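You operate a simulated robot arm through the tools that you are given. There is no shell and no other tool. Be economical: measure what you need, move in short steps, check, and stop when the job is done.

Carry out the task below with a simulated robot arm. There is one attempt and no reset: what you move stays moved.

JOB
Put things in order on the long oak table. At the end: the clear glass jar (marked "BUTTONS") is in the green metal tray (marked "OUTGOING"); the green card bundle (marked "HERBS") stands where the green month block (marked "MARCH") stood; the green month block from the long oak table stands where the blue pad stood; the black weight stands where the clear glass jar stood; the blue pad stands where the black weight stood; whatever was shut is shut again. Leave all else as you found it, and nothing knocked over.

It is judged by the outcome, as a careful person would: the job done as asked, and still so three seconds after it is handed in. It fails if anything else is knocked over, pushed out of place, dropped, spilled or broken.

ROBOT AND FRAMES
A 6-joint arm with a two-finger parallel gripper, fixed in place. Base frame: the origin is at the foot of the arm, x ahead of it, y to its left, z up; the work surface is at about z = 76. Readings come in cm, degrees, newtons and seconds.
With the tool pointing down near the work surface it reaches from about 26 to 68 cm from the base axis. Its first joint turns from -66.0 to 66.0 degrees. Payload 2.9 kg.
Tool frame: the origin (TCP) lies between the finger pads and is the grasp point; the fingertips stand 3 cm ahead of it; z points along the fingers, y is the line along which they close. Largest opening 11 cm; finger width 2, thickness 1; the body of the gripper, 4.8 by 11.2 cm, starts 5.5 cm behind the TCP.
Orientation is that of the tool frame in the base frame, as a unit quaternion [x, y, z, w]. With the fingers straight down and closing along the base's y, the tool's x points along the base's -x, its y along +y and its z along -z.

CONTROLS
- The arm moves only by the tool move_arm. Its argument "commands" is a list that holds one entry, the list of rows, each a list of 7 numbers: the shift along the base's x, y, z in units of 400 mm (1.0 is 400 mm), then the turn, a rotation vector about the base's x, y, z in units of 60 degrees (1.0 is 60 degrees), then the gripper command, from -1 (shut) to 1 (fully open), values between in proportion. In form: [[[tx, ty, tz, rx, ry, rz, hand], ...]]. A call has 1 to 10 rows; each row is the pose to reach, as a shift and turn from the pose commanded when the call began. A call with a number of a shift or a turn outside -1 to 1 is refused whole. Rows are played at 5 a second. More than 5 cm and 8.6 degrees between two rows, or a gripper value outside its range, and nothing of the call is played. A pose out of reach is approached as far as the arm can. The call stops where the force on the tool passes 40 N (or 10 N more than at its start, if that is more) or the arm is blocked; 0.2 s more then pass. The fingers move at their own pace (about 10.8 cm/s each) and stop on an object; they squeeze with about 44 N. The grip force told is the motor's: it shows also when the fingers shut on nothing. Time passes only in rows, and 0.2 s behind the last, so rows that repeat a pose let the fingers close. The reply holds the time, the measured pose of the TCP, the force on the tool along the base axes, the opening and the grip force, in the units named above and with some noise, and new pictures: "pictures" is both (left out), scene, wrist or none.
- Cameras (640 x 400 px; columns grow to the right, rows downward): "scene" is fixed at [6.8, 42.43, 138.96]; the picture's right is [-0.85, -0.53, 0.00], its down [-0.27, 0.43, -0.86] and it looks along [0.45, -0.73, -0.51] (base axes); focal length 336 px, centre (320, 200). "wrist" rides on the gripper at [-3.6, 0, -5.7] in the tool frame; the picture's right is [0.00, -1.00, 0.00], its down [0.97, 0.00, -0.24] and it looks along [0.24, 0.00, 0.97] (tool axes); focal length 218 px, centre (320, 200).
- measure_at(camera, pixels): for up to 12 pixels [column, row] of the newest picture of that camera ("zoom" is the newest enlarged one), the place [x, y, z] in the base frame of the surface seen there, good to about 0.2 cm. It takes no simulated time.
- enlarge(camera, box): a new picture of the part [left, top, right, bottom] of that camera's present view, enlarged. It takes no simulated time.
- job_done(): hands the job in; it is judged then, once.

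Work in short steps. Measure before you move; look again where a grasp or a placing could have gone wrong, and mend it. You have 80 turns and 120 pictures in all, those below and enlarged ones among them. Open the gripper and draw the arm clear of the work before you hand the job in, unless the task says otherwise; then end with one line.

The tools are called by a JSON object that holds its "op" and its "data". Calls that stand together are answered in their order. move_arm: Moves the arm, as the interface text tells. Its arguments: {"type":"object","properties":{"commands":{"type":"array","items":{"type":"array","items":{"type":"array","items":{"type":"number"}}}},"pictures":{"type":"string","enum":["both","scene","wrist","none"]}},"required":["commands"]} The other tools are called the same way: measure_at (camera, pixels) gives the place of the surface under pixels of a picture; enlarge (camera, box) takes an enlarged picture of a part of a camera's view; job_done () hands the job in.

At the start:

```text
clock: 0.0
ee_pos: [35.03, -26.08, 103.54]
tool_rot: [0.0, 1.0, 0.0, 0.0]
wrist_force: [0.4, -0.5, -0.5]
gripper_width: 11.01
gripper_force: 0.0
```

scene: 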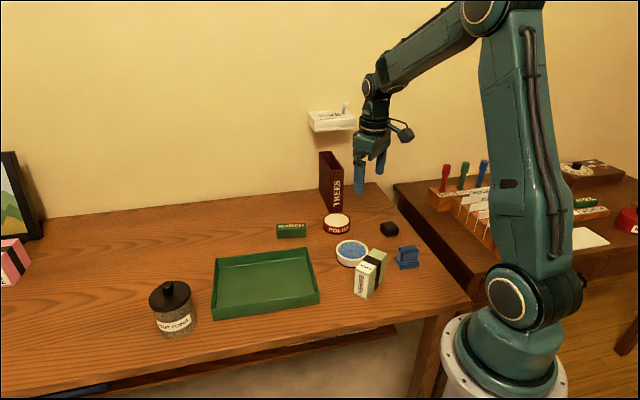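
wrist: 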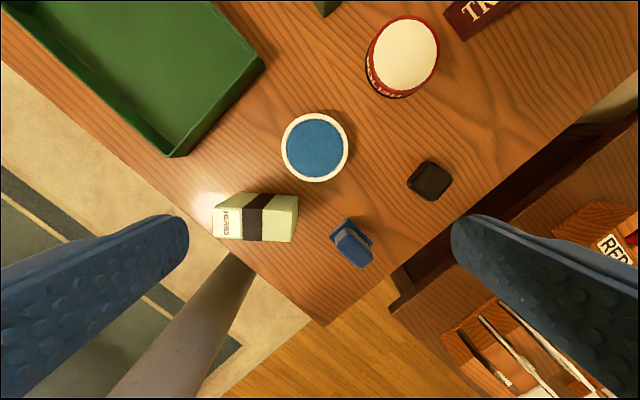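

I'll take enlarged views of the table objects to identify each one.

{"op": "enlarge", "data": {"camera": "scene", "box": [260, 140, 440, 310]}}

{"op": "enlarge", "data": {"camera": "scene", "box": [130, 220, 340, 350]}}

{"op": "enlarge", "data": {"camera": "wrist", "box": [190, 90, 470, 290]}}

{"op": "measure_at", "data": {"camera": "scene", "pixels": [[291, 226], [291, 234], [352, 250], [406, 251], [390, 226], [370, 262], [168, 287], [175, 325], [265, 280], [337, 220]]}}

```text
2.35 times, centred on (350, 225) of scene
```

zoom: 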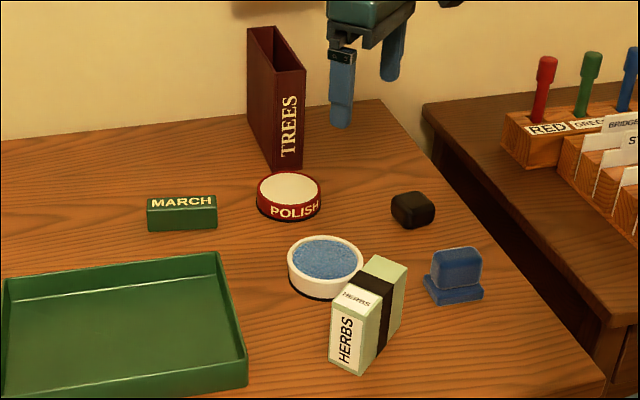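

```text
3.05 times, centred on (235, 285) of scene
```

zoom: 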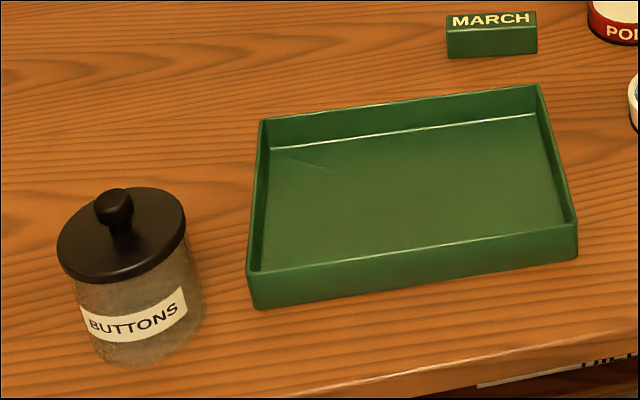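

```text
2.00 times, centred on (330, 190) of wrist
```

zoom: 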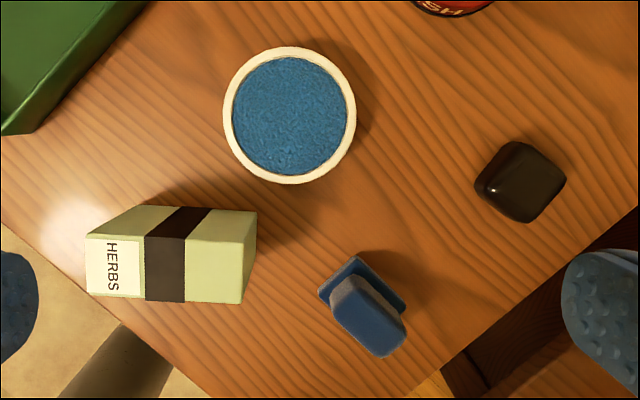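

```text
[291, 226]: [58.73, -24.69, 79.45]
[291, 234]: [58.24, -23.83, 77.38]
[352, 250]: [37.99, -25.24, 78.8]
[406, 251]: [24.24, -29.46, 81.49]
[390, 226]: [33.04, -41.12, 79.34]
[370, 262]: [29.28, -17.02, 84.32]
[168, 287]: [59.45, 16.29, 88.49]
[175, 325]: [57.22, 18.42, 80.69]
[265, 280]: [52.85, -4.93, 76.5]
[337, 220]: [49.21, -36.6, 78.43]
```

I need to know which blue object is the "pad": the round dish at (352,250) or the small piece at (406,257). I'll zoom in on both, and on the other table.

{"op": "enlarge", "data": {"camera": "scene", "box": [376, 210, 440, 280]}}

{"op": "enlarge", "data": {"camera": "scene", "box": [400, 130, 640, 290]}}

{"op": "enlarge", "data": {"camera": "scene", "box": [0, 300, 440, 400]}}

{"op": "enlarge", "data": {"camera": "wrist", "box": [310, 200, 400, 290]}}

```text
5.71 times, centred on (408, 245) of scene
```

zoom: 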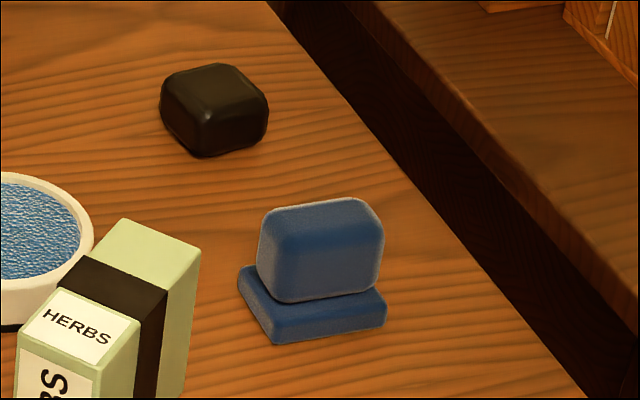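

```text
2.50 times, centred on (520, 210) of scene
```

zoom: 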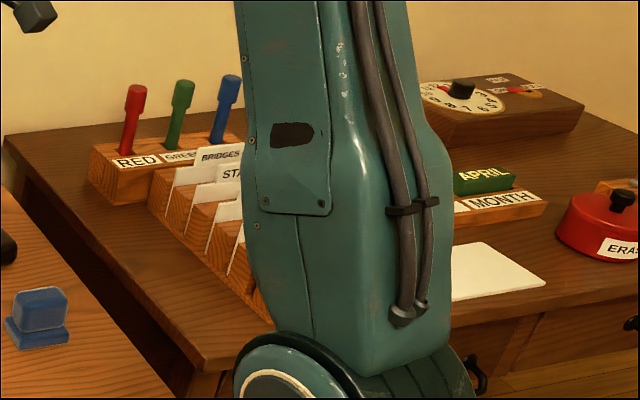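

```text
1.45 times, centred on (220, 350) of scene
```

zoom: 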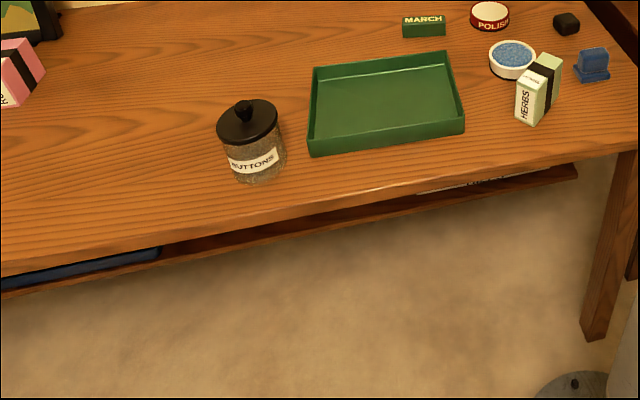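

```text
4.44 times, centred on (355, 245) of wrist
```

zoom: 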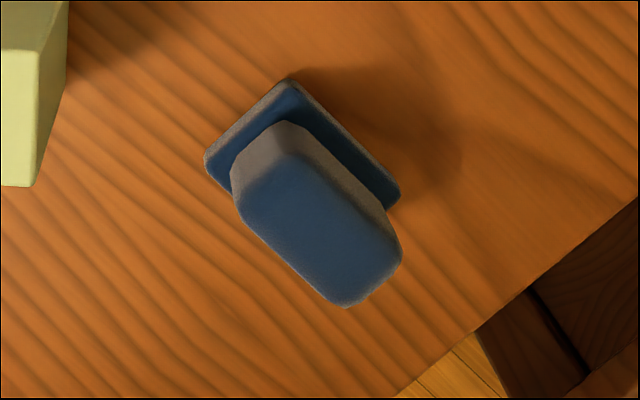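

I'm still not sure which is the pad, so I'll zoom tightly on the round dish, the red tin and the red object on the other table.

{"op": "enlarge", "data": {"camera": "scene", "box": [315, 205, 375, 275]}}

{"op": "enlarge", "data": {"camera": "wrist", "box": [270, 100, 360, 190]}}

{"op": "enlarge", "data": {"camera": "scene", "box": [540, 140, 640, 260]}}

{"op": "enlarge", "data": {"camera": "scene", "box": [0, 140, 120, 300]}}

```text
5.71 times, centred on (345, 240) of scene
```

zoom: 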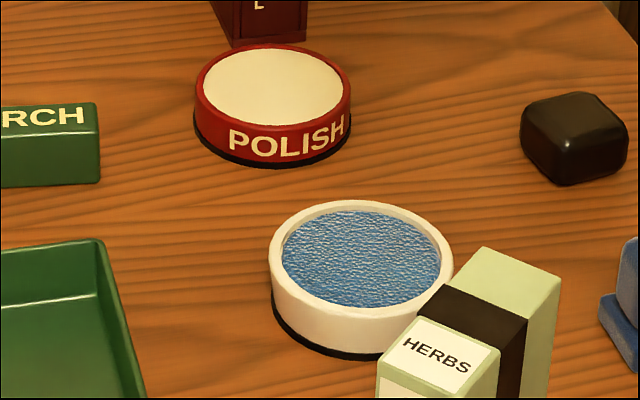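

```text
4.44 times, centred on (315, 145) of wrist
```

zoom: 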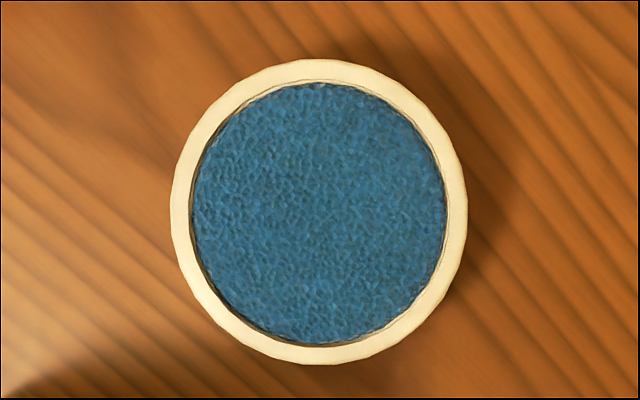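

```text
3.33 times, centred on (590, 200) of scene
```

zoom: 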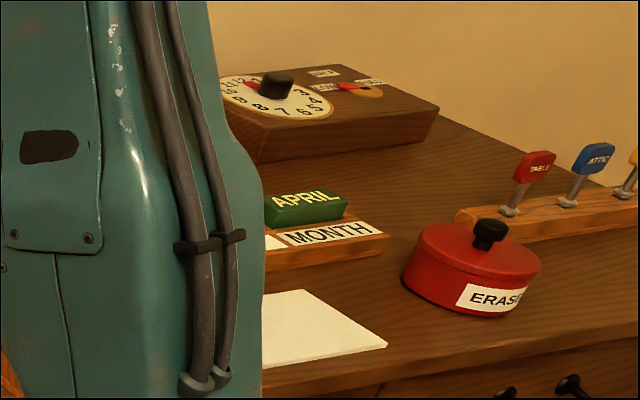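

```text
2.50 times, centred on (60, 220) of scene
```

zoom: 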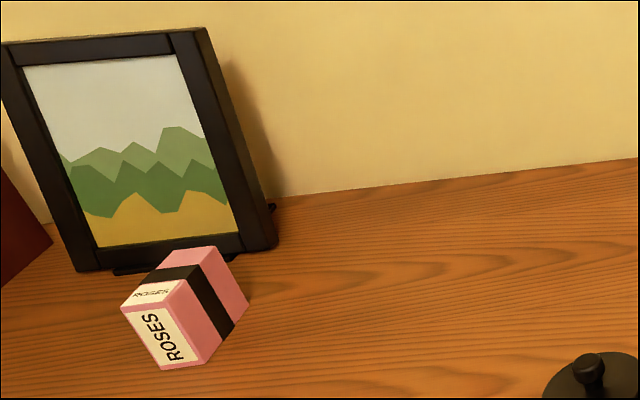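

The round white pot holds a sponge. The small all-blue felt piece with a grip at (406,257) fits "blue pad", so I'll treat that one as the pad. Next I'll measure the outlines of the objects.

{"op": "measure_at", "data": {"camera": "wrist", "pixels": [[408, 182], [428, 161], [452, 180], [432, 200], [352, 219], [332, 236], [346, 238], [368, 262], [360, 225], [372, 240], [330, 260], [300, 260]]}}

{"op": "measure_at", "data": {"camera": "wrist", "pixels": [[214, 207], [232, 193], [297, 197], [292, 240], [214, 237], [255, 217], [240, 205], [290, 215], [262, 65], [170, 155], [315, 148], [402, 56]]}}

{"op": "measure_at", "data": {"camera": "scene", "pixels": [[278, 225], [304, 223], [307, 226], [279, 228], [279, 237], [306, 236], [152, 292], [190, 287], [168, 306], [172, 284], [160, 330], [193, 318]]}}

{"op": "measure_at", "data": {"camera": "scene", "pixels": [[217, 258], [307, 248], [319, 292], [213, 309], [225, 300], [305, 285], [220, 275], [304, 262], [265, 282], [337, 155], [322, 151], [330, 165]]}}

```text
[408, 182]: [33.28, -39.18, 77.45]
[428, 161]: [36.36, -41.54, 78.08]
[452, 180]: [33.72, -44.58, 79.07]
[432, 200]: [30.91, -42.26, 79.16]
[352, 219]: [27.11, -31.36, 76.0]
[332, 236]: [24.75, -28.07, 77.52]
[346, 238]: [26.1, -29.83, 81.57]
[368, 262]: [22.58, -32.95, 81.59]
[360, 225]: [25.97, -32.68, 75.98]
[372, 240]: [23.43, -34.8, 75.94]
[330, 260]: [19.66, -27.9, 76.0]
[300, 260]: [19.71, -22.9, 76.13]
```

```text
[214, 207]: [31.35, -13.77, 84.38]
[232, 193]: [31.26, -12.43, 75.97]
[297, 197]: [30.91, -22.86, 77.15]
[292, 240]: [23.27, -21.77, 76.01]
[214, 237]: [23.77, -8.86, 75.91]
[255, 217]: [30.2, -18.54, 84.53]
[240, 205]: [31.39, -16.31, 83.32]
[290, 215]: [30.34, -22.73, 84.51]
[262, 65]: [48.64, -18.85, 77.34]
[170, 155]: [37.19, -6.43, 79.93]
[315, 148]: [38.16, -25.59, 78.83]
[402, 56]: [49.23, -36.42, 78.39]
```

```text
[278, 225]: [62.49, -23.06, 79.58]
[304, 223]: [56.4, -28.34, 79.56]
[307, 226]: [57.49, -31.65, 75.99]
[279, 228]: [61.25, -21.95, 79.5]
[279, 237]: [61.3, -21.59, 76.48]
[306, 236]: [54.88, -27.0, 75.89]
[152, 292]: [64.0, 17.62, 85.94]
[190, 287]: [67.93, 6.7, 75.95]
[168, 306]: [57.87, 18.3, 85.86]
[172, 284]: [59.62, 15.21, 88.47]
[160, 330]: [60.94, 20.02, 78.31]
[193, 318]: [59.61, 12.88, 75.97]
```

```text
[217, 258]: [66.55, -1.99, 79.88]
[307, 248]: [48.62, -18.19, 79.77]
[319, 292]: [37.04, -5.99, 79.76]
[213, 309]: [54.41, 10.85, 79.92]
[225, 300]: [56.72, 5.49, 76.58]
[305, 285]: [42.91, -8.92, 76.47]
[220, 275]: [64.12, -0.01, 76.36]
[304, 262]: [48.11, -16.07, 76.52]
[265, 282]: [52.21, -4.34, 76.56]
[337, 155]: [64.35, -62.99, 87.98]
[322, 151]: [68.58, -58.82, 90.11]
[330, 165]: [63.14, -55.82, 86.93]
```

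The tray's centre is about (51.7,-3.8) with its long axis at 45°, and the jar is near (60,16). I'll fly above the jar to see it from the top.

{"op": "move_arm", "data": {"commands": [[[0.0475, 0.1, 0, 0, 0, 0, 1], [0.095, 0.2, 0, 0, 0, 0, 1], [0.1425, 0.3, 0, 0, 0, 0, 1], [0.19, 0.4, 0, 0, 0, 0, 1], [0.2375, 0.5, 0, 0, 0, 0, 1], [0.285, 0.6, 0, 0, 0, 0, 1], [0.3325, 0.7, 0, 0, 0, 0, 1], [0.38, 0.8, 0, 0, 0, 0, 1], [0.4275, 0.9, 0, 0, 0, 0, 1], [0.475, 1.0, 0, 0, 0, 0, 1]]]}}

```text
clock: 2.2
ee_pos: [53.94, 13.87, 103.47]
tool_rot: [0.001, 1.0, 0.0, 0.0]
wrist_force: [-1.3, -0.8, -0.1]
gripper_width: 11.0
gripper_force: 0.0
```

scene: 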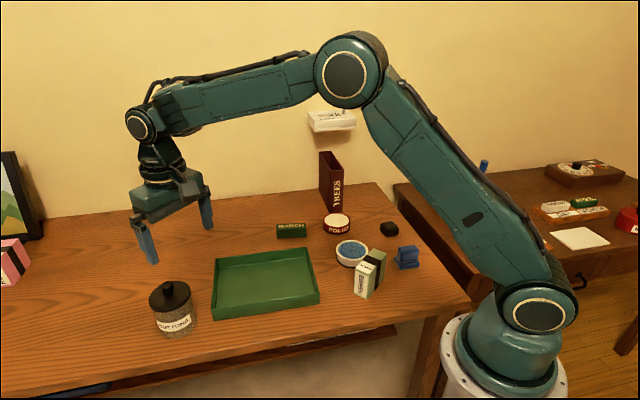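
wrist: 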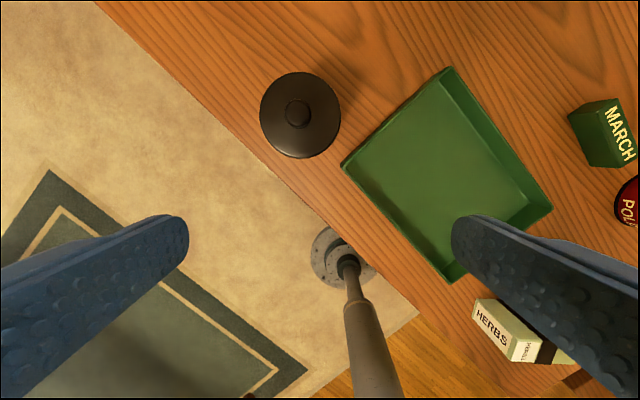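

The jar is visible from above, with its lid at (300,115) and knob at (298,113). I'll measure the lid rim and the body below it.

{"op": "measure_at", "data": {"camera": "wrist", "pixels": [[298, 113], [263, 115], [337, 115], [299, 76], [299, 150], [299, 157]]}}

{"op": "enlarge", "data": {"camera": "scene", "box": [140, 270, 210, 345]}}

```text
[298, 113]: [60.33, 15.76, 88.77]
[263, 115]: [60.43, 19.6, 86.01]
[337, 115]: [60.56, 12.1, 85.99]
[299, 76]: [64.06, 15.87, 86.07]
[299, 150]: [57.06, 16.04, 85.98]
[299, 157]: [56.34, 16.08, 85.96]
```

```text
5.33 times, centred on (175, 308) of scene
```

zoom: 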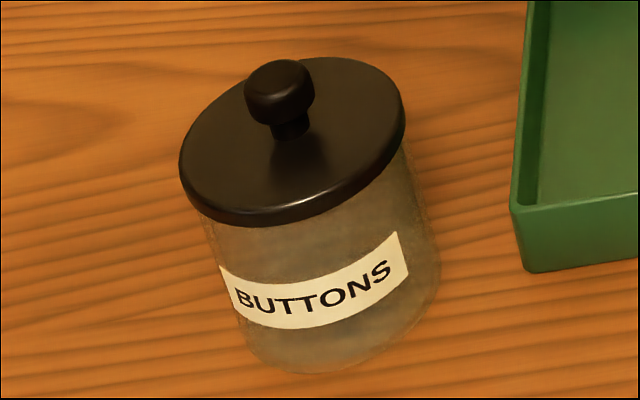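

The lid is about 8.2 cm wide at z 86, centred at (60.3,15.9), and the knob reaches 88.8. A top-down grip would only catch the lid, so I'll grip the body from the side with the tool nearly level (15° down, heading −20°). I'll turn in two stages up high.

{"op": "move_arm", "data": {"commands": [[[-0.045, 0.038, -0.0175, -0.0218, -0.1237, -0.0284, 0.8], [-0.09, 0.076, -0.035, -0.0436, -0.2473, -0.0568, 0.8], [-0.135, 0.114, -0.0525, -0.0654, -0.371, -0.0852, 0.8], [-0.18, 0.152, -0.07, -0.0872, -0.4946, -0.1136, 0.8], [-0.225, 0.19, -0.0875, -0.109, -0.6183, -0.1421, 0.8]]], "pictures": "none"}}

{"op": "move_arm", "data": {"commands": [[[0, 0, 0, -0.0218, -0.1237, -0.0284, 0.8], [0, 0, 0, -0.0436, -0.2473, -0.0568, 0.8], [0, 0, 0, -0.0654, -0.371, -0.0852, 0.8], [0, 0, 0, -0.0872, -0.4946, -0.1136, 0.8], [0, 0, 0, -0.109, -0.6183, -0.1421, 0.8], [0, 0, 0, -0.109, -0.6183, -0.1421, 0.8]]]}}

```text
clock: 3.4
ee_pos: [45.0, 21.37, 100.18]
tool_rot: [0.074, 0.943, -0.056, 0.319]
wrist_force: [-0.1, 1.0, -0.2]
gripper_width: 9.89
gripper_force: 0.1
```

```text
clock: 4.8
ee_pos: [45.0, 21.44, 100.14]
tool_rot: [0.139, 0.781, -0.106, 0.6]
wrist_force: [-0.9, 0.9, 0.2]
gripper_width: 9.89
gripper_force: 0.1
```

scene: 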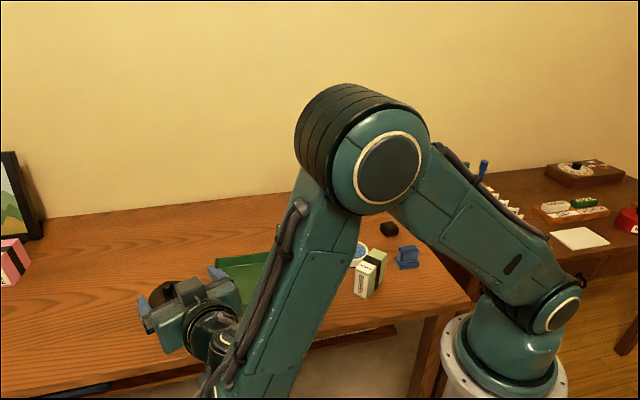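
wrist: 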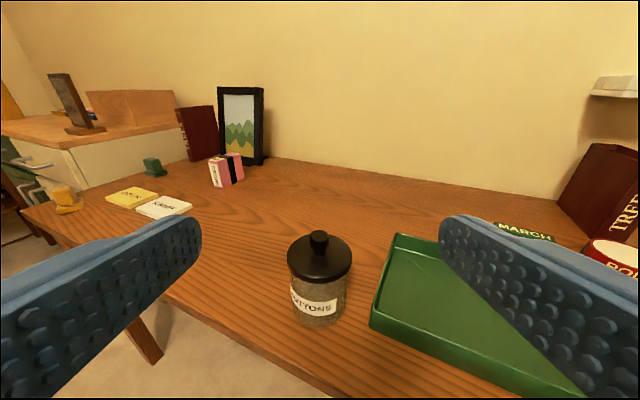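

The tool is level enough and the jar is at (318,280) between the fingers. I'll descend to the pre-grasp point about 13 cm short of the jar.

{"op": "move_arm", "data": {"commands": [[[0.0154, -0.0058, -0.09, 0, 0, 0, 0.8], [0.0307, -0.0117, -0.18, 0, 0, 0, 0.8], [0.046, -0.0175, -0.27, 0, 0, 0, 0.8], [0.0614, -0.0234, -0.36, 0, 0, 0, 0.8], [0.0767, -0.0293, -0.451, 0, 0, 0, 0.8], [0.0767, -0.0293, -0.451, 0, 0, 0, 0.8]]]}}

```text
clock: 6.2
ee_pos: [47.84, 20.41, 82.11]
tool_rot: [0.138, 0.782, -0.105, 0.599]
wrist_force: [0.4, 0.9, 0.3]
gripper_width: 9.9
gripper_force: 0.1
```

scene: 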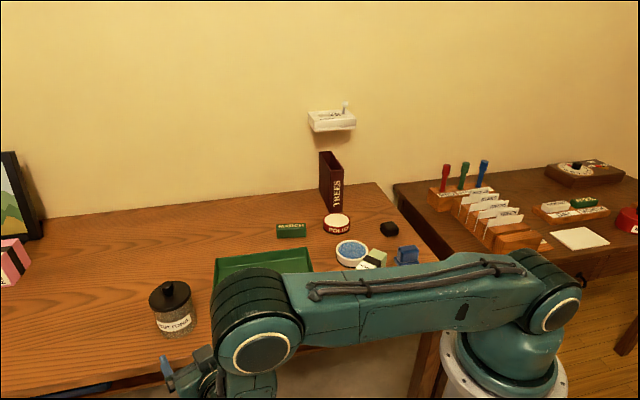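
wrist: 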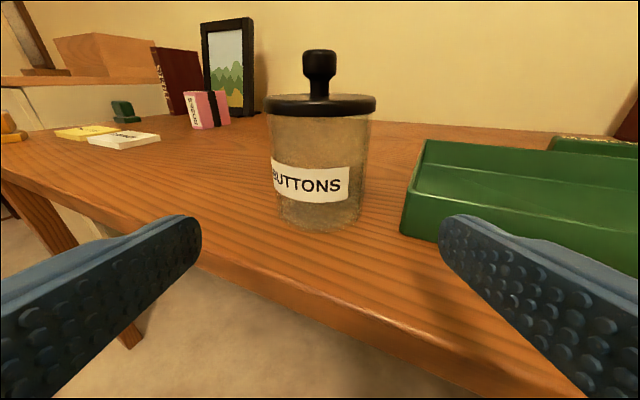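

The jar is centred at column 320 and the tray corner is near (405,235). I'll check the corner's position for finger clearance before going forward.

{"op": "measure_at", "data": {"camera": "wrist", "pixels": [[405, 228], [410, 200], [428, 143], [272, 130], [367, 130], [282, 215], [363, 210], [268, 108], [375, 108]]}}

```text
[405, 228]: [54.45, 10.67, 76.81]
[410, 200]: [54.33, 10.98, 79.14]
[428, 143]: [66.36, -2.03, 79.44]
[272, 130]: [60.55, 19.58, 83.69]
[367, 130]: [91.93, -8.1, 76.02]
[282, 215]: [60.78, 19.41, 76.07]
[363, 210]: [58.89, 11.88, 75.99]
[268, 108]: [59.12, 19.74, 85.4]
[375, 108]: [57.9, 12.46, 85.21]
```

There is about 0.7 cm of clearance to the tray corner. I'll move forward 12 cm so the fingers straddle the jar, leaving the gripper open for now.

{"op": "move_arm", "data": {"commands": [[[0.0705, -0.0257, 0, 0, 0, 0, 0.8], [0.141, -0.0513, 0, 0, 0, 0, 0.8], [0.2115, -0.077, 0, 0, 0, 0, 0.8], [0.282, -0.1026, 0, 0, 0, 0, 0.8], [0.282, -0.1026, 0, 0, 0, 0, 0.8]]]}}

```text
clock: 7.4
ee_pos: [59.3, 16.08, 81.85]
tool_rot: [0.138, 0.782, -0.105, 0.599]
wrist_force: [0.1, 0.2, 0.2]
gripper_width: 9.91
gripper_force: 0.1
```

scene: 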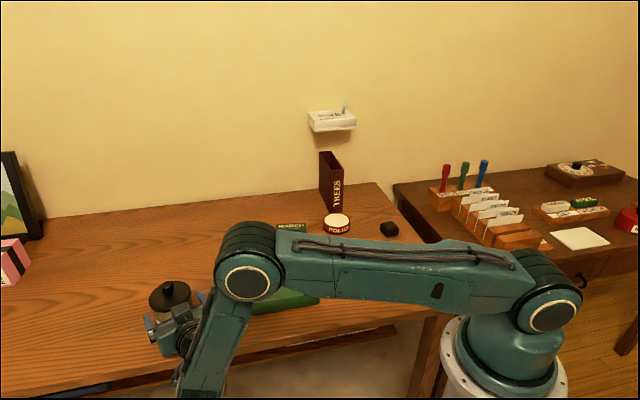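
wrist: 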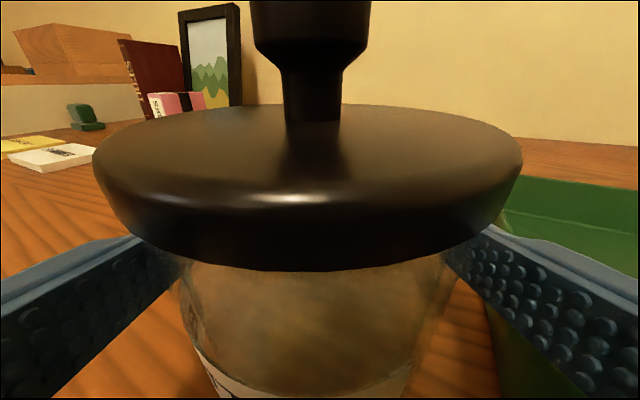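

The fingers straddle the body below the lid with no contact. I'll close the gripper and then lift straight up a little.

{"op": "move_arm", "data": {"commands": [[[0, 0, 0, 0, 0, 0, -1], [0, 0, 0, 0, 0, 0, -1], [0, 0, 0, 0, 0, 0, -1], [0, 0, 0.05, 0, 0, 0, -1], [0, 0, 0.125, 0, 0, 0, -1], [0, 0, 0.2, 0, 0, 0, -1], [0, 0, 0.2, 0, 0, 0, -1]]]}}

```text
clock: 9.0
ee_pos: [59.3, 16.16, 89.89]
tool_rot: [0.139, 0.782, -0.107, 0.599]
wrist_force: [0.2, 0.5, -6.1]
gripper_width: 7.39
gripper_force: 44.1
```

scene: 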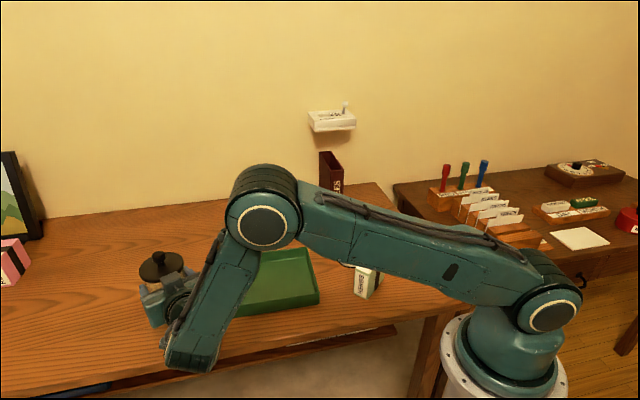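
wrist: 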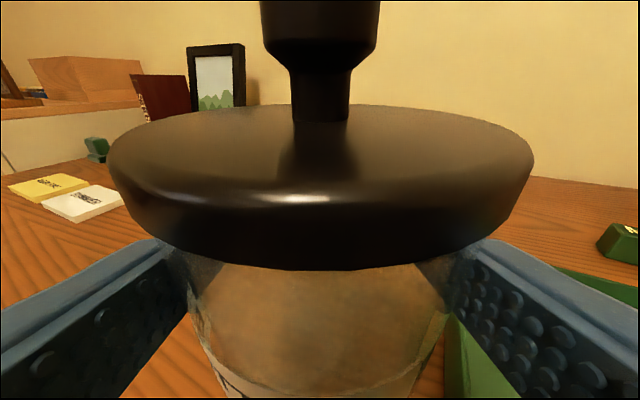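

The jar is lifted (width 7.39, lid in place). I'll carry it over the tray to about (54,-2.5), staying high.

{"op": "move_arm", "data": {"commands": [[[-0.02, -0.0575, 0, 0, 0, 0, -1], [-0.0394, -0.115, 0, 0, 0, 0, -1], [-0.059, -0.1725, 0, 0, 0, 0, -1], [-0.0788, -0.23, 0, 0, 0, 0, -1], [-0.0984, -0.2875, 0, 0, 0, 0, -1], [-0.118, -0.345, 0, 0, 0, 0, -1], [-0.138, -0.4025, 0, 0, 0, 0, -1], [-0.1575, -0.46, 0, 0, 0, 0, -1], [-0.1575, -0.46, 0, 0, 0, 0, -1]]]}}

```text
clock: 11.0
ee_pos: [53.15, -2.4, 89.85]
tool_rot: [0.138, 0.781, -0.106, 0.6]
wrist_force: [-0.3, 0.3, -6.1]
gripper_width: 7.37
gripper_force: 43.6
```

scene: 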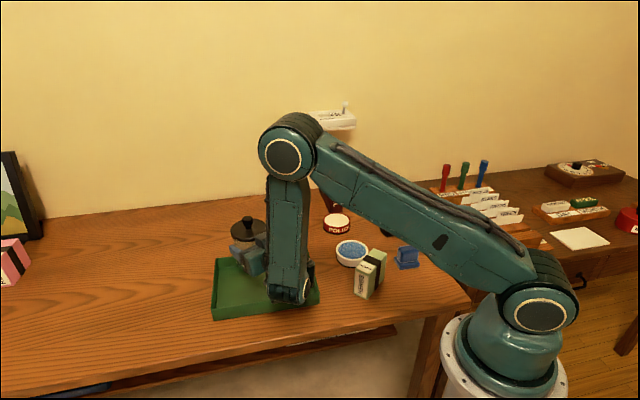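
wrist: 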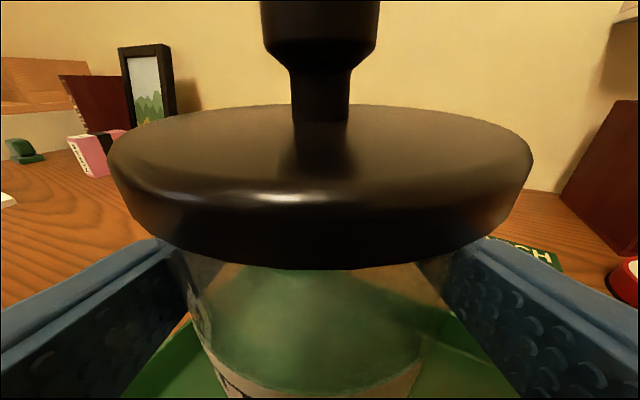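

The jar is over the tray. The wrist housing at (290,300) looks near the tray edge, so I'll measure its height before lowering.

{"op": "measure_at", "data": {"camera": "scene", "pixels": [[275, 298], [290, 303], [304, 298], [310, 285], [250, 272], [288, 285], [258, 273]]}}

{"op": "enlarge", "data": {"camera": "scene", "box": [200, 200, 330, 330]}}

```text
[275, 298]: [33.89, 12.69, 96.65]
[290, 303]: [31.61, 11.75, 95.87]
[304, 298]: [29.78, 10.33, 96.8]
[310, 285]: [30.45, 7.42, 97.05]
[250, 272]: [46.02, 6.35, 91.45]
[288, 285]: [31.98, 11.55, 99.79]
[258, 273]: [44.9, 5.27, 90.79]
```

```text
3.08 times, centred on (265, 265) of scene
```

zoom: 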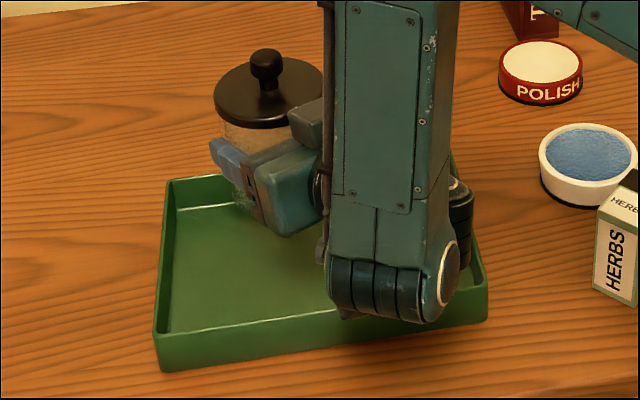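

The wrist clears the tray. I'll lower the jar to the tray floor (z 76.5) in steps.

{"op": "move_arm", "data": {"commands": [[[0, 0, -0.06, 0, 0, 0, -1], [0, 0, -0.12, 0, 0, 0, -1], [0, 0, -0.165, 0, 0, 0, -1], [0, 0, -0.18, 0, 0, 0, -1], [0, 0, -0.185, 0, 0, 0, -1], [0, 0, -0.185, 0, 0, 0, -1]]]}}

```text
clock: 12.4
ee_pos: [53.22, -2.26, 82.76]
tool_rot: [0.138, 0.78, -0.107, 0.601]
wrist_force: [-11.8, -1.5, 32.2]
gripper_width: 7.35
gripper_force: 44.1
```

scene: 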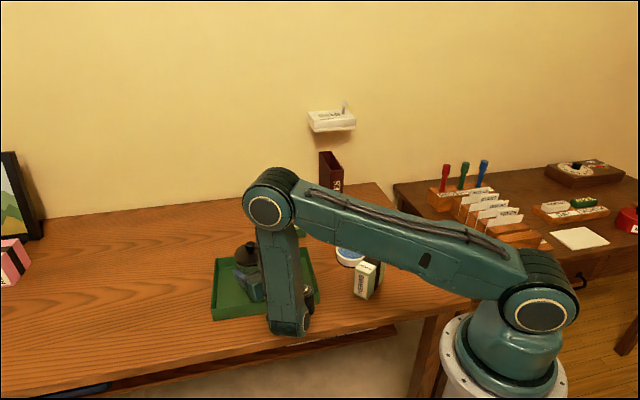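
wrist: 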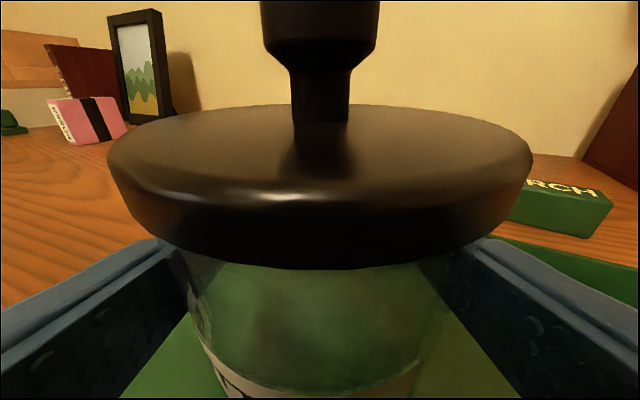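

The force of 32 N shows the jar is resting on the tray floor. I'll ease off slightly, open, and draw back along the tool axis.

{"op": "move_arm", "data": {"commands": [[[0, 0, 0.003, 0, 0, 0, -1], [0, 0, 0.003, 0, 0, 0, 0.75], [0, 0, 0.003, 0, 0, 0, 0.75], [0, 0, 0.003, 0, 0, 0, 0.75], [-0.05, 0.0182, 0.008, 0, 0, 0, 0.75], [-0.12, 0.0437, 0.02, 0, 0, 0, 0.75], [-0.2, 0.0728, 0.045, 0, 0, 0, 0.75], [-0.28, 0.1, 0.08, 0, 0, 0, 0.75], [-0.28, 0.1, 0.19, 0, 0, 0, 0.75], [-0.28, 0.1, 0.3, 0, 0, 0, 0.75]]]}}

```text
clock: 14.6
ee_pos: [42.29, 2.59, 95.87]
tool_rot: [0.14, 0.785, -0.106, 0.594]
wrist_force: [0.4, -0.4, -0.8]
gripper_width: 9.63
gripper_force: 0.0
out of reach, approached as far as the arm can: row 6, 7, 8, 9, 10
```

scene: 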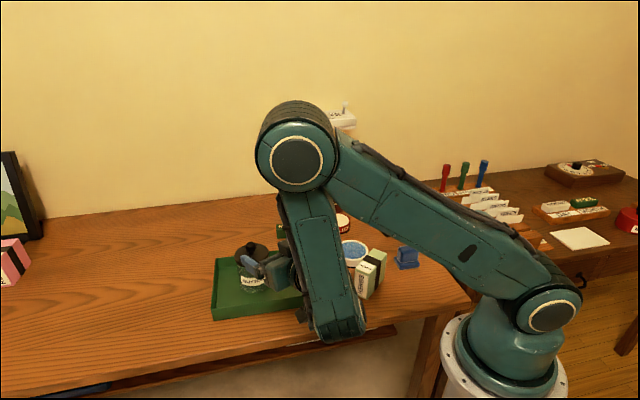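
wrist: 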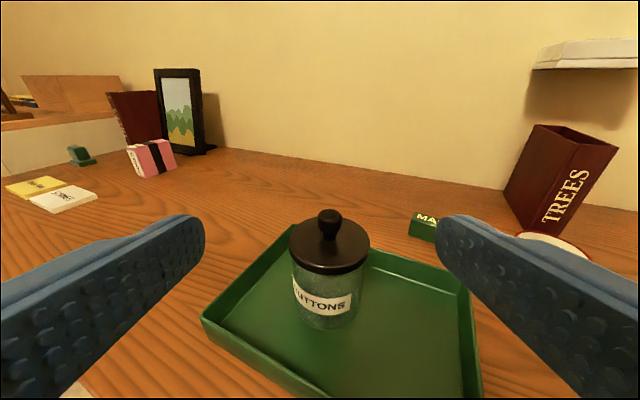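

The jar stands upright in the tray with its lid on. I'll turn the tool back to straight down while rising.

{"op": "move_arm", "data": {"commands": [[[0.01, -0.0, 0.05, 0.0218, 0.1237, 0.0284, 1], [0.02, -0.01, 0.1, 0.0436, 0.2473, 0.0568, 1], [0.03, -0.02, 0.15, 0.0654, 0.371, 0.0852, 1], [0.04, -0.03, 0.2, 0.0872, 0.4946, 0.1136, 1], [0.05, -0.04, 0.23, 0.109, 0.6183, 0.1421, 1]]], "pictures": "none"}}

{"op": "move_arm", "data": {"commands": [[[0, -0.05, 0, 0.0218, 0.1237, 0.0284, 1], [0, -0.1, 0, 0.0436, 0.2473, 0.0568, 1], [0, -0.15, 0, 0.0654, 0.371, 0.0852, 1], [0, -0.2, 0, 0.0872, 0.4946, 0.1136, 1], [0, -0.25, 0, 0.109, 0.6183, 0.1421, 1], [0, -0.25, 0, 0.109, 0.6183, 0.1421, 1]]]}}

```text
clock: 15.8
ee_pos: [44.33, 0.91, 105.22]
tool_rot: [0.072, 0.944, -0.055, 0.317]
wrist_force: [0.9, 0.3, 0.2]
gripper_width: 11.02
gripper_force: 0.0
```

```text
clock: 17.2
ee_pos: [44.47, -9.22, 105.26]
tool_rot: [-0.001, 1.0, -0.001, -0.001]
wrist_force: [-0.2, 0.3, 0.0]
gripper_width: 11.01
gripper_force: 0.0
```

scene: 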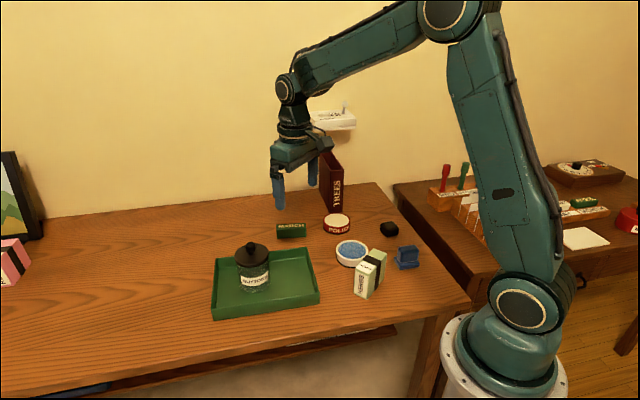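
wrist: 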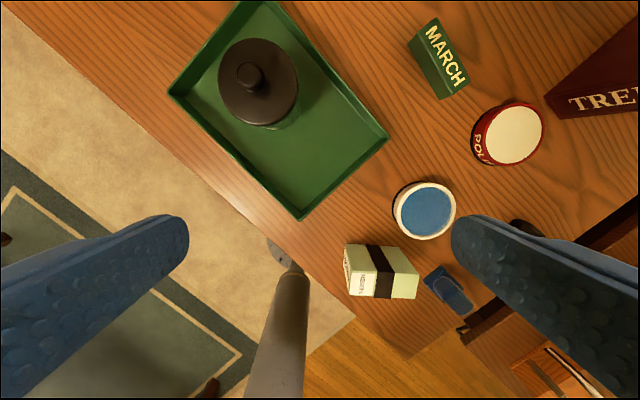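

Everything looks in order. I'll move above the black weight near (33.6,-41.9).

{"op": "move_arm", "data": {"commands": [[[-0.034, -0.102, 0, 0, 0, 0, 1], [-0.068, -0.204, 0, 0, 0, 0, 1], [-0.102, -0.306, 0, 0, 0, 0, 1], [-0.136, -0.408, 0, 0, 0, 0, 1], [-0.17, -0.51, 0, 0, 0, 0, 1], [-0.204, -0.612, 0, 0, 0, 0, 1], [-0.238, -0.714, -0.05, 0, 0, 0, 1], [-0.272, -0.816, -0.15, 0, 0, 0, 1], [-0.272, -0.816, -0.25, 0, 0, 0, 1], [-0.272, -0.816, -0.25, 0, 0, 0, 1]]]}}

```text
refused: row 8 steps farther than a row can; nothing moved
```

One row stepped too far. I'll resend with the descent spread out.

{"op": "move_arm", "data": {"commands": [[[-0.034, -0.102, -0.025, 0, 0, 0, 1], [-0.068, -0.204, -0.05, 0, 0, 0, 1], [-0.102, -0.306, -0.075, 0, 0, 0, 1], [-0.136, -0.408, -0.1, 0, 0, 0, 1], [-0.17, -0.51, -0.125, 0, 0, 0, 1], [-0.204, -0.612, -0.15, 0, 0, 0, 1], [-0.238, -0.714, -0.175, 0, 0, 0, 1], [-0.272, -0.816, -0.2, 0, 0, 0, 1], [-0.272, -0.816, -0.25, 0, 0, 0, 1], [-0.272, -0.816, -0.25, 0, 0, 0, 1]]]}}

```text
clock: 19.4
ee_pos: [33.45, -41.86, 95.06]
tool_rot: [0.001, 1.0, 0.0, 0.0]
wrist_force: [0.2, 0.0, 0.1]
gripper_width: 10.99
gripper_force: 0.1
```

scene: 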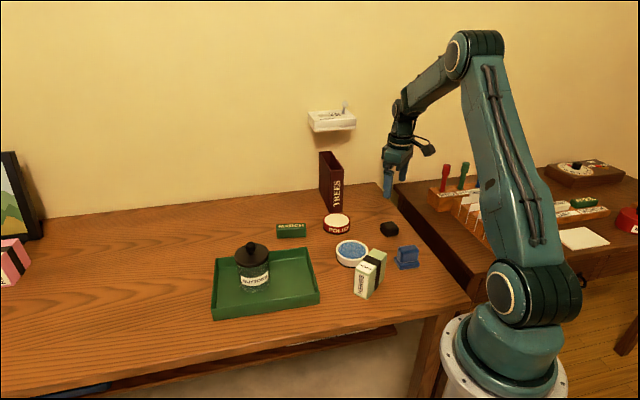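
wrist: 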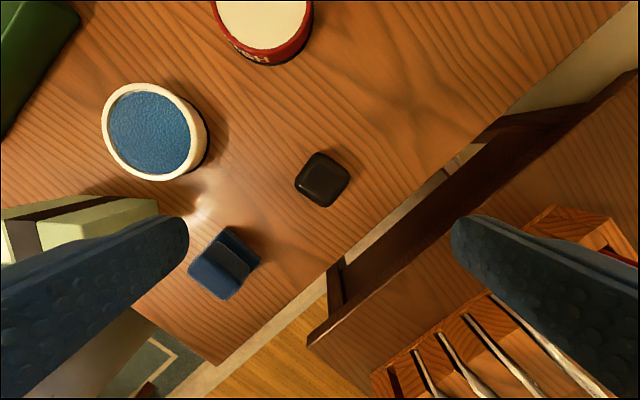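

The weight is at (322,180) and the pad at (225,263), both clearly seen from above. I'll zoom in for outlines and measure.

{"op": "enlarge", "data": {"camera": "wrist", "box": [180, 130, 372, 310]}}

{"op": "measure_at", "data": {"camera": "wrist", "pixels": [[322, 176], [299, 184], [316, 156], [347, 172], [330, 204], [231, 229], [258, 262], [232, 297], [191, 271], [236, 250], [222, 265], [255, 285]]}}

```text
2.22 times, centred on (276, 220) of wrist
```

zoom: 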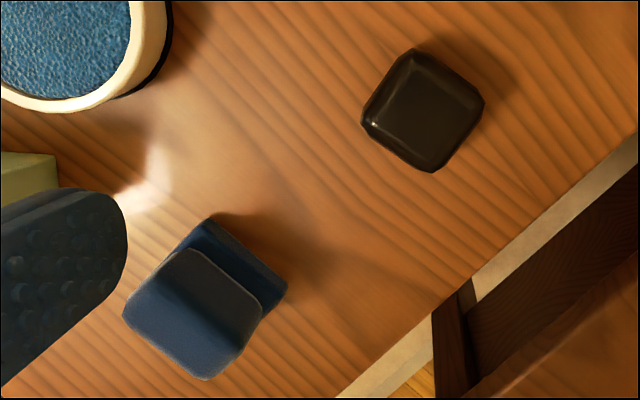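

```text
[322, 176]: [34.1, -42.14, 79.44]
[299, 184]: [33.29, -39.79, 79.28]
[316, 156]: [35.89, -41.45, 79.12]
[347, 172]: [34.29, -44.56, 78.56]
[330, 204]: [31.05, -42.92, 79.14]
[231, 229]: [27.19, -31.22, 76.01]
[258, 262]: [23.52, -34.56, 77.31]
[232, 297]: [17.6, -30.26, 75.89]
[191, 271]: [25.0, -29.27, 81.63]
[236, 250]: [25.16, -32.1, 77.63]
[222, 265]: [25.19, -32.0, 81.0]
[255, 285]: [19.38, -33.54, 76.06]
```

The weight's centre is (33.65,-42.15) with its top at 79.4 and its sides turned about −28°. I'll rotate by that and descend around it, checking before I close.

{"op": "move_arm", "data": {"commands": [[[0.002, -0.002, -0.075, 0, 0, -0.117, 0.5], [0.004, -0.005, -0.15, 0, 0, -0.233, 0.5], [0.005, -0.007, -0.225, 0, 0, -0.35, 0.5], [0.005, -0.007, -0.3, 0, 0, -0.467, 0.5], [0.005, -0.007, -0.3, 0, 0, -0.467, 0.5]]], "pictures": "wrist"}}

```text
clock: 20.6
ee_pos: [33.66, -41.96, 83.03]
tool_rot: [0.243, 0.97, -0.001, 0.0]
wrist_force: [0.2, 0.1, 0.5]
gripper_width: 8.25
gripper_force: 0.0
```

wrist: 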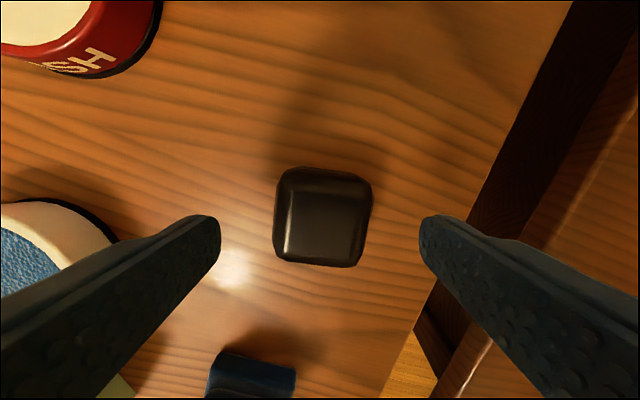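

It is aligned and centred at (322,217). I'll descend 3.5 cm, close and lift.

{"op": "move_arm", "data": {"commands": [[[0, 0, -0.05, 0, 0, 0, 0.5], [0, 0, -0.0875, 0, 0, 0, 0.5], [0, 0, -0.0875, 0, 0, 0, -1], [0, 0, -0.0875, 0, 0, 0, -1], [0, 0, -0.0875, 0, 0, 0, -1], [0, 0, -0.04, 0, 0, 0, -1], [0, 0, 0.05, 0, 0, 0, -1], [0, 0, 0.15, 0, 0, 0, -1], [0, 0, 0.25, 0, 0, 0, -1]]]}}

```text
clock: 22.6
ee_pos: [33.74, -42.03, 92.99]
tool_rot: [0.242, 0.97, 0.0, 0.0]
wrist_force: [0.2, -1.0, -4.9]
gripper_width: 4.77
gripper_force: 44.1
```

scene: 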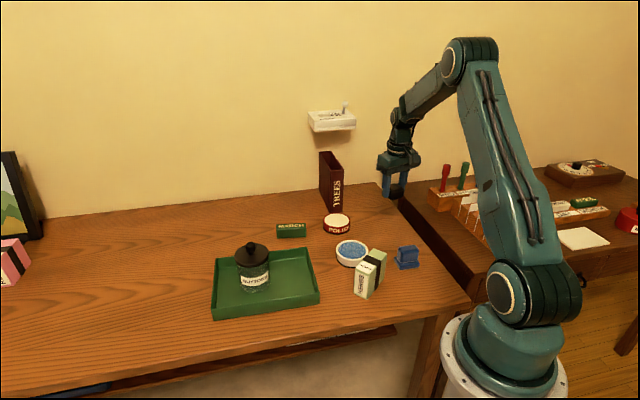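
wrist: 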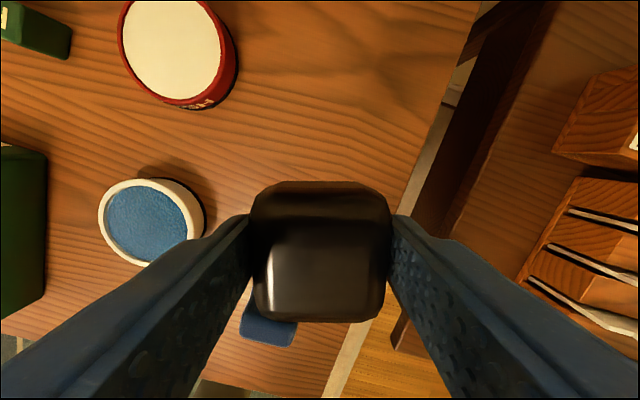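

The weight is held at 4.77 cm width. I'll carry it high over the tray and jar toward the jar's old place (60.3,15.9).

{"op": "move_arm", "data": {"commands": [[[0.02, 0.04, 0.075, 0, 0, 0, -1], [0.06, 0.12, 0.13, 0, 0, 0, -1], [0.105, 0.22, 0.17, 0, 0, 0, -1], [0.15, 0.32, 0.2, 0, 0, 0, -1], [0.195, 0.42, 0.2, 0, 0, 0, -1], [0.24, 0.52, 0.2, 0, 0, 0, -1], [0.285, 0.62, 0.2, 0, 0, 0, -1], [0.33, 0.72, 0.2, 0, 0, 0, -1]]], "pictures": "none"}}

{"op": "move_arm", "data": {"commands": [[[0.042, 0.09, 0, 0, 0, 0, -1], [0.084, 0.18, 0, 0, 0, 0, -1], [0.126, 0.27, 0, 0, 0, 0, -1], [0.168, 0.36, 0, 0, 0, 0, -1], [0.21, 0.45, 0, 0, 0, 0, -1], [0.252, 0.54, 0, 0, 0, 0, -1], [0.294, 0.63, -0.02, 0, 0, 0, -1], [0.334, 0.728, -0.05, 0, 0, 0, -1], [0.334, 0.728, -0.05, 0, 0, 0, -1]]]}}

```text
clock: 24.4
ee_pos: [46.89, -13.36, 101.15]
tool_rot: [0.243, 0.97, 0.0, -0.001]
wrist_force: [0.1, 0.5, -4.6]
gripper_width: 4.77
gripper_force: 44.0
```

```text
clock: 26.4
ee_pos: [60.25, 15.92, 99.32]
tool_rot: [0.241, 0.97, 0.0, 0.0]
wrist_force: [0.9, 0.7, -4.1]
gripper_width: 4.75
gripper_force: 43.6
```

scene: 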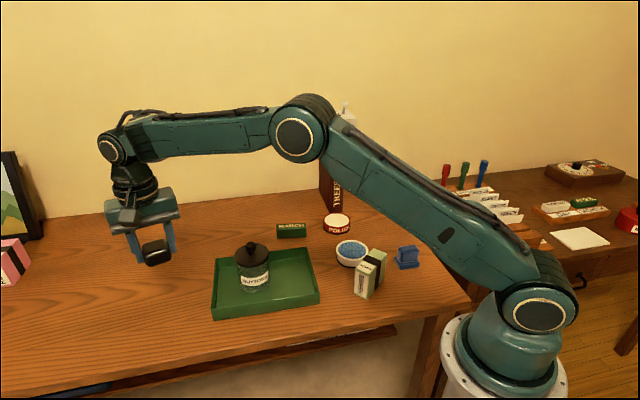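
wrist: 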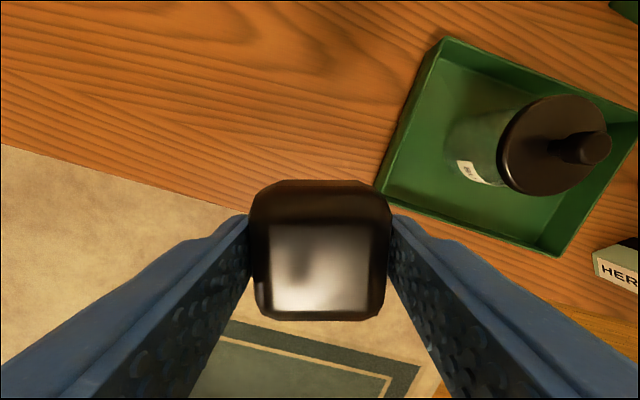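

It is over the old jar spot. I'll lower it to the table, slowing at the end.

{"op": "move_arm", "data": {"commands": [[[0, 0, -0.11, 0, 0, 0, -1], [0, 0, -0.22, 0, 0, 0, -1], [0, 0, -0.33, 0, 0, 0, -1], [0, 0, -0.42, 0, 0, 0, -1], [0, 0, -0.47, 0, 0, 0, -1], [0, 0, -0.485, 0, 0, 0, -1], [0, 0, -0.491, 0, 0, 0, -1], [0, 0, -0.491, 0, 0, 0, -1]]]}}

```text
clock: 28.2
ee_pos: [60.22, 15.9, 79.51]
tool_rot: [0.242, 0.97, 0.0, -0.001]
wrist_force: [-3.1, 0.0, 4.8]
gripper_width: 4.78
gripper_force: 44.5
```

scene: 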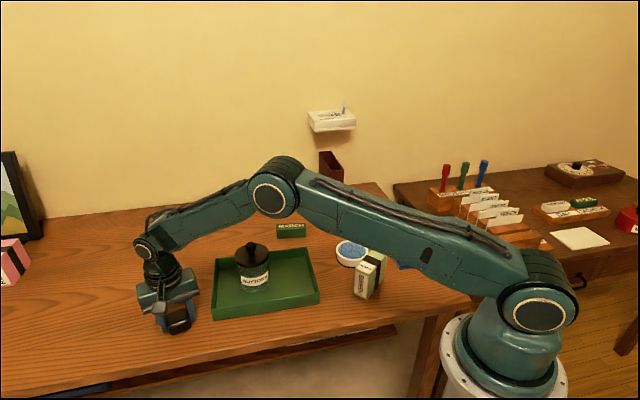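
wrist: 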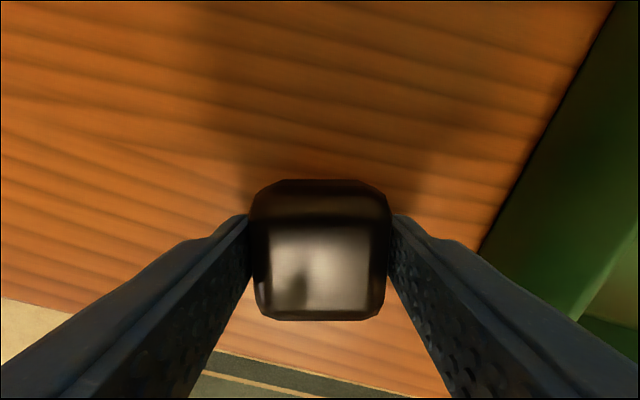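

The force has reversed (+4.8 N), so the weight is on the table. I'll open modestly and rise.

{"op": "move_arm", "data": {"commands": [[[0, 0, 0, 0, 0, 0, 0.27], [0, 0, 0, 0, 0, 0, 0.27], [0, 0, 0.05, 0, 0, 0, 0.27], [0, 0, 0.15, 0, 0, 0, 0.27], [0, 0, 0.27, 0, 0, 0, 0.27], [0, 0, 0.39, 0, 0, 0, 0.27], [0, 0, 0.5, 0, 0, 0, 0.27], [0, 0, 0.57, 0, 0, 0, 0.27]]]}}

```text
clock: 30.0
ee_pos: [60.33, 15.91, 102.38]
tool_rot: [0.241, 0.97, 0.0, 0.001]
wrist_force: [0.1, 0.0, -0.2]
gripper_width: 6.99
gripper_force: 0.0
```

scene: 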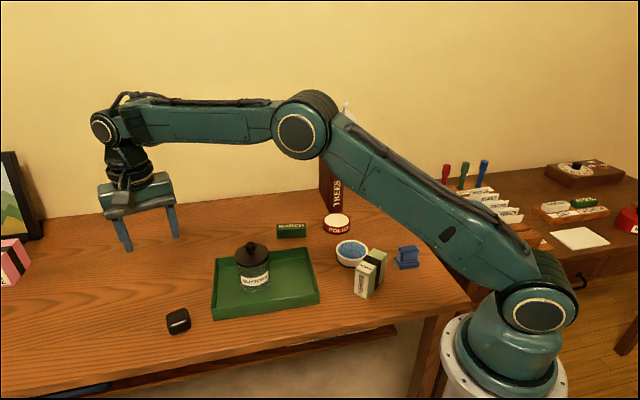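
wrist: 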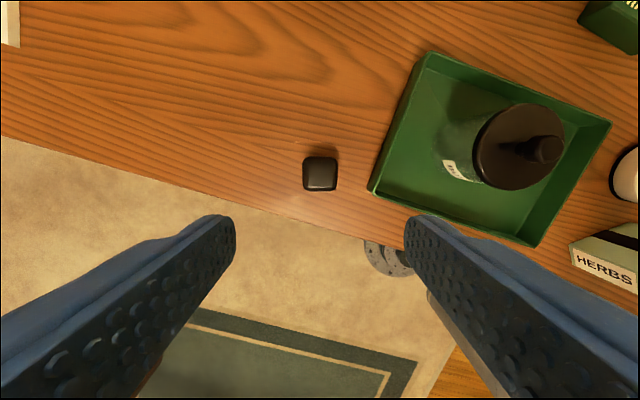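

The weight stands at (320,173), clear of the tray. I'll fly back to view the blue pad from above.

{"op": "move_arm", "data": {"commands": [[[-0.086, -0.118, 0, 0, 0, 0, 1], [-0.159, -0.219, 0, 0, 0, 0, 1], [-0.23, -0.317, 0, 0, 0, 0, 1], [-0.3, -0.414, 0, 0, 0, 0, 1], [-0.37, -0.511, 0, 0, 0, 0, 1], [-0.43, -0.593, 0, 0, 0, 0, 1]]], "pictures": "none"}}

{"op": "move_arm", "data": {"commands": [[[-0.0683, -0.0988, 0, 0, 0, 0, 1], [-0.1367, -0.1977, 0, 0, 0, 0, 1], [-0.205, -0.2965, 0, 0, 0, 0, 1], [-0.2733, -0.3953, -0.02, 0, 0, 0, 1], [-0.3417, -0.4942, -0.05, 0, 0, 0, 1], [-0.41, -0.593, -0.08, 0, 0, 0, 1], [-0.41, -0.593, -0.08, 0, 0, 0, 1]]]}}

```text
refused: row 1 steps farther than a row can; nothing moved
```

```text
clock: 31.6
ee_pos: [43.76, -7.79, 99.05]
tool_rot: [0.242, 0.97, 0.0, 0.0]
wrist_force: [-1.0, 0.5, -0.5]
gripper_width: 11.0
gripper_force: 0.0
```

scene: 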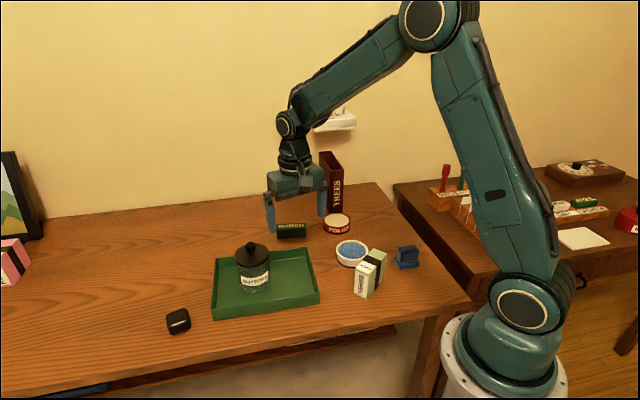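
wrist: 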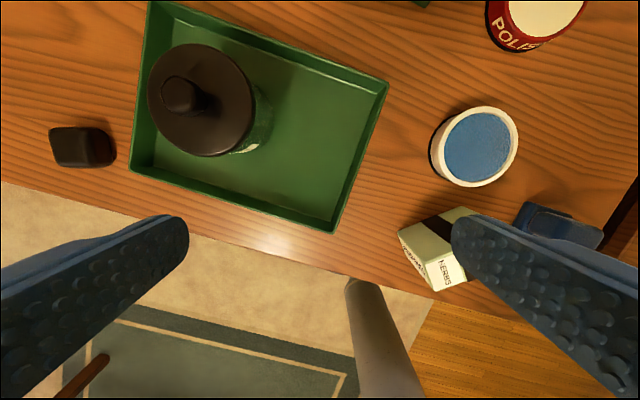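

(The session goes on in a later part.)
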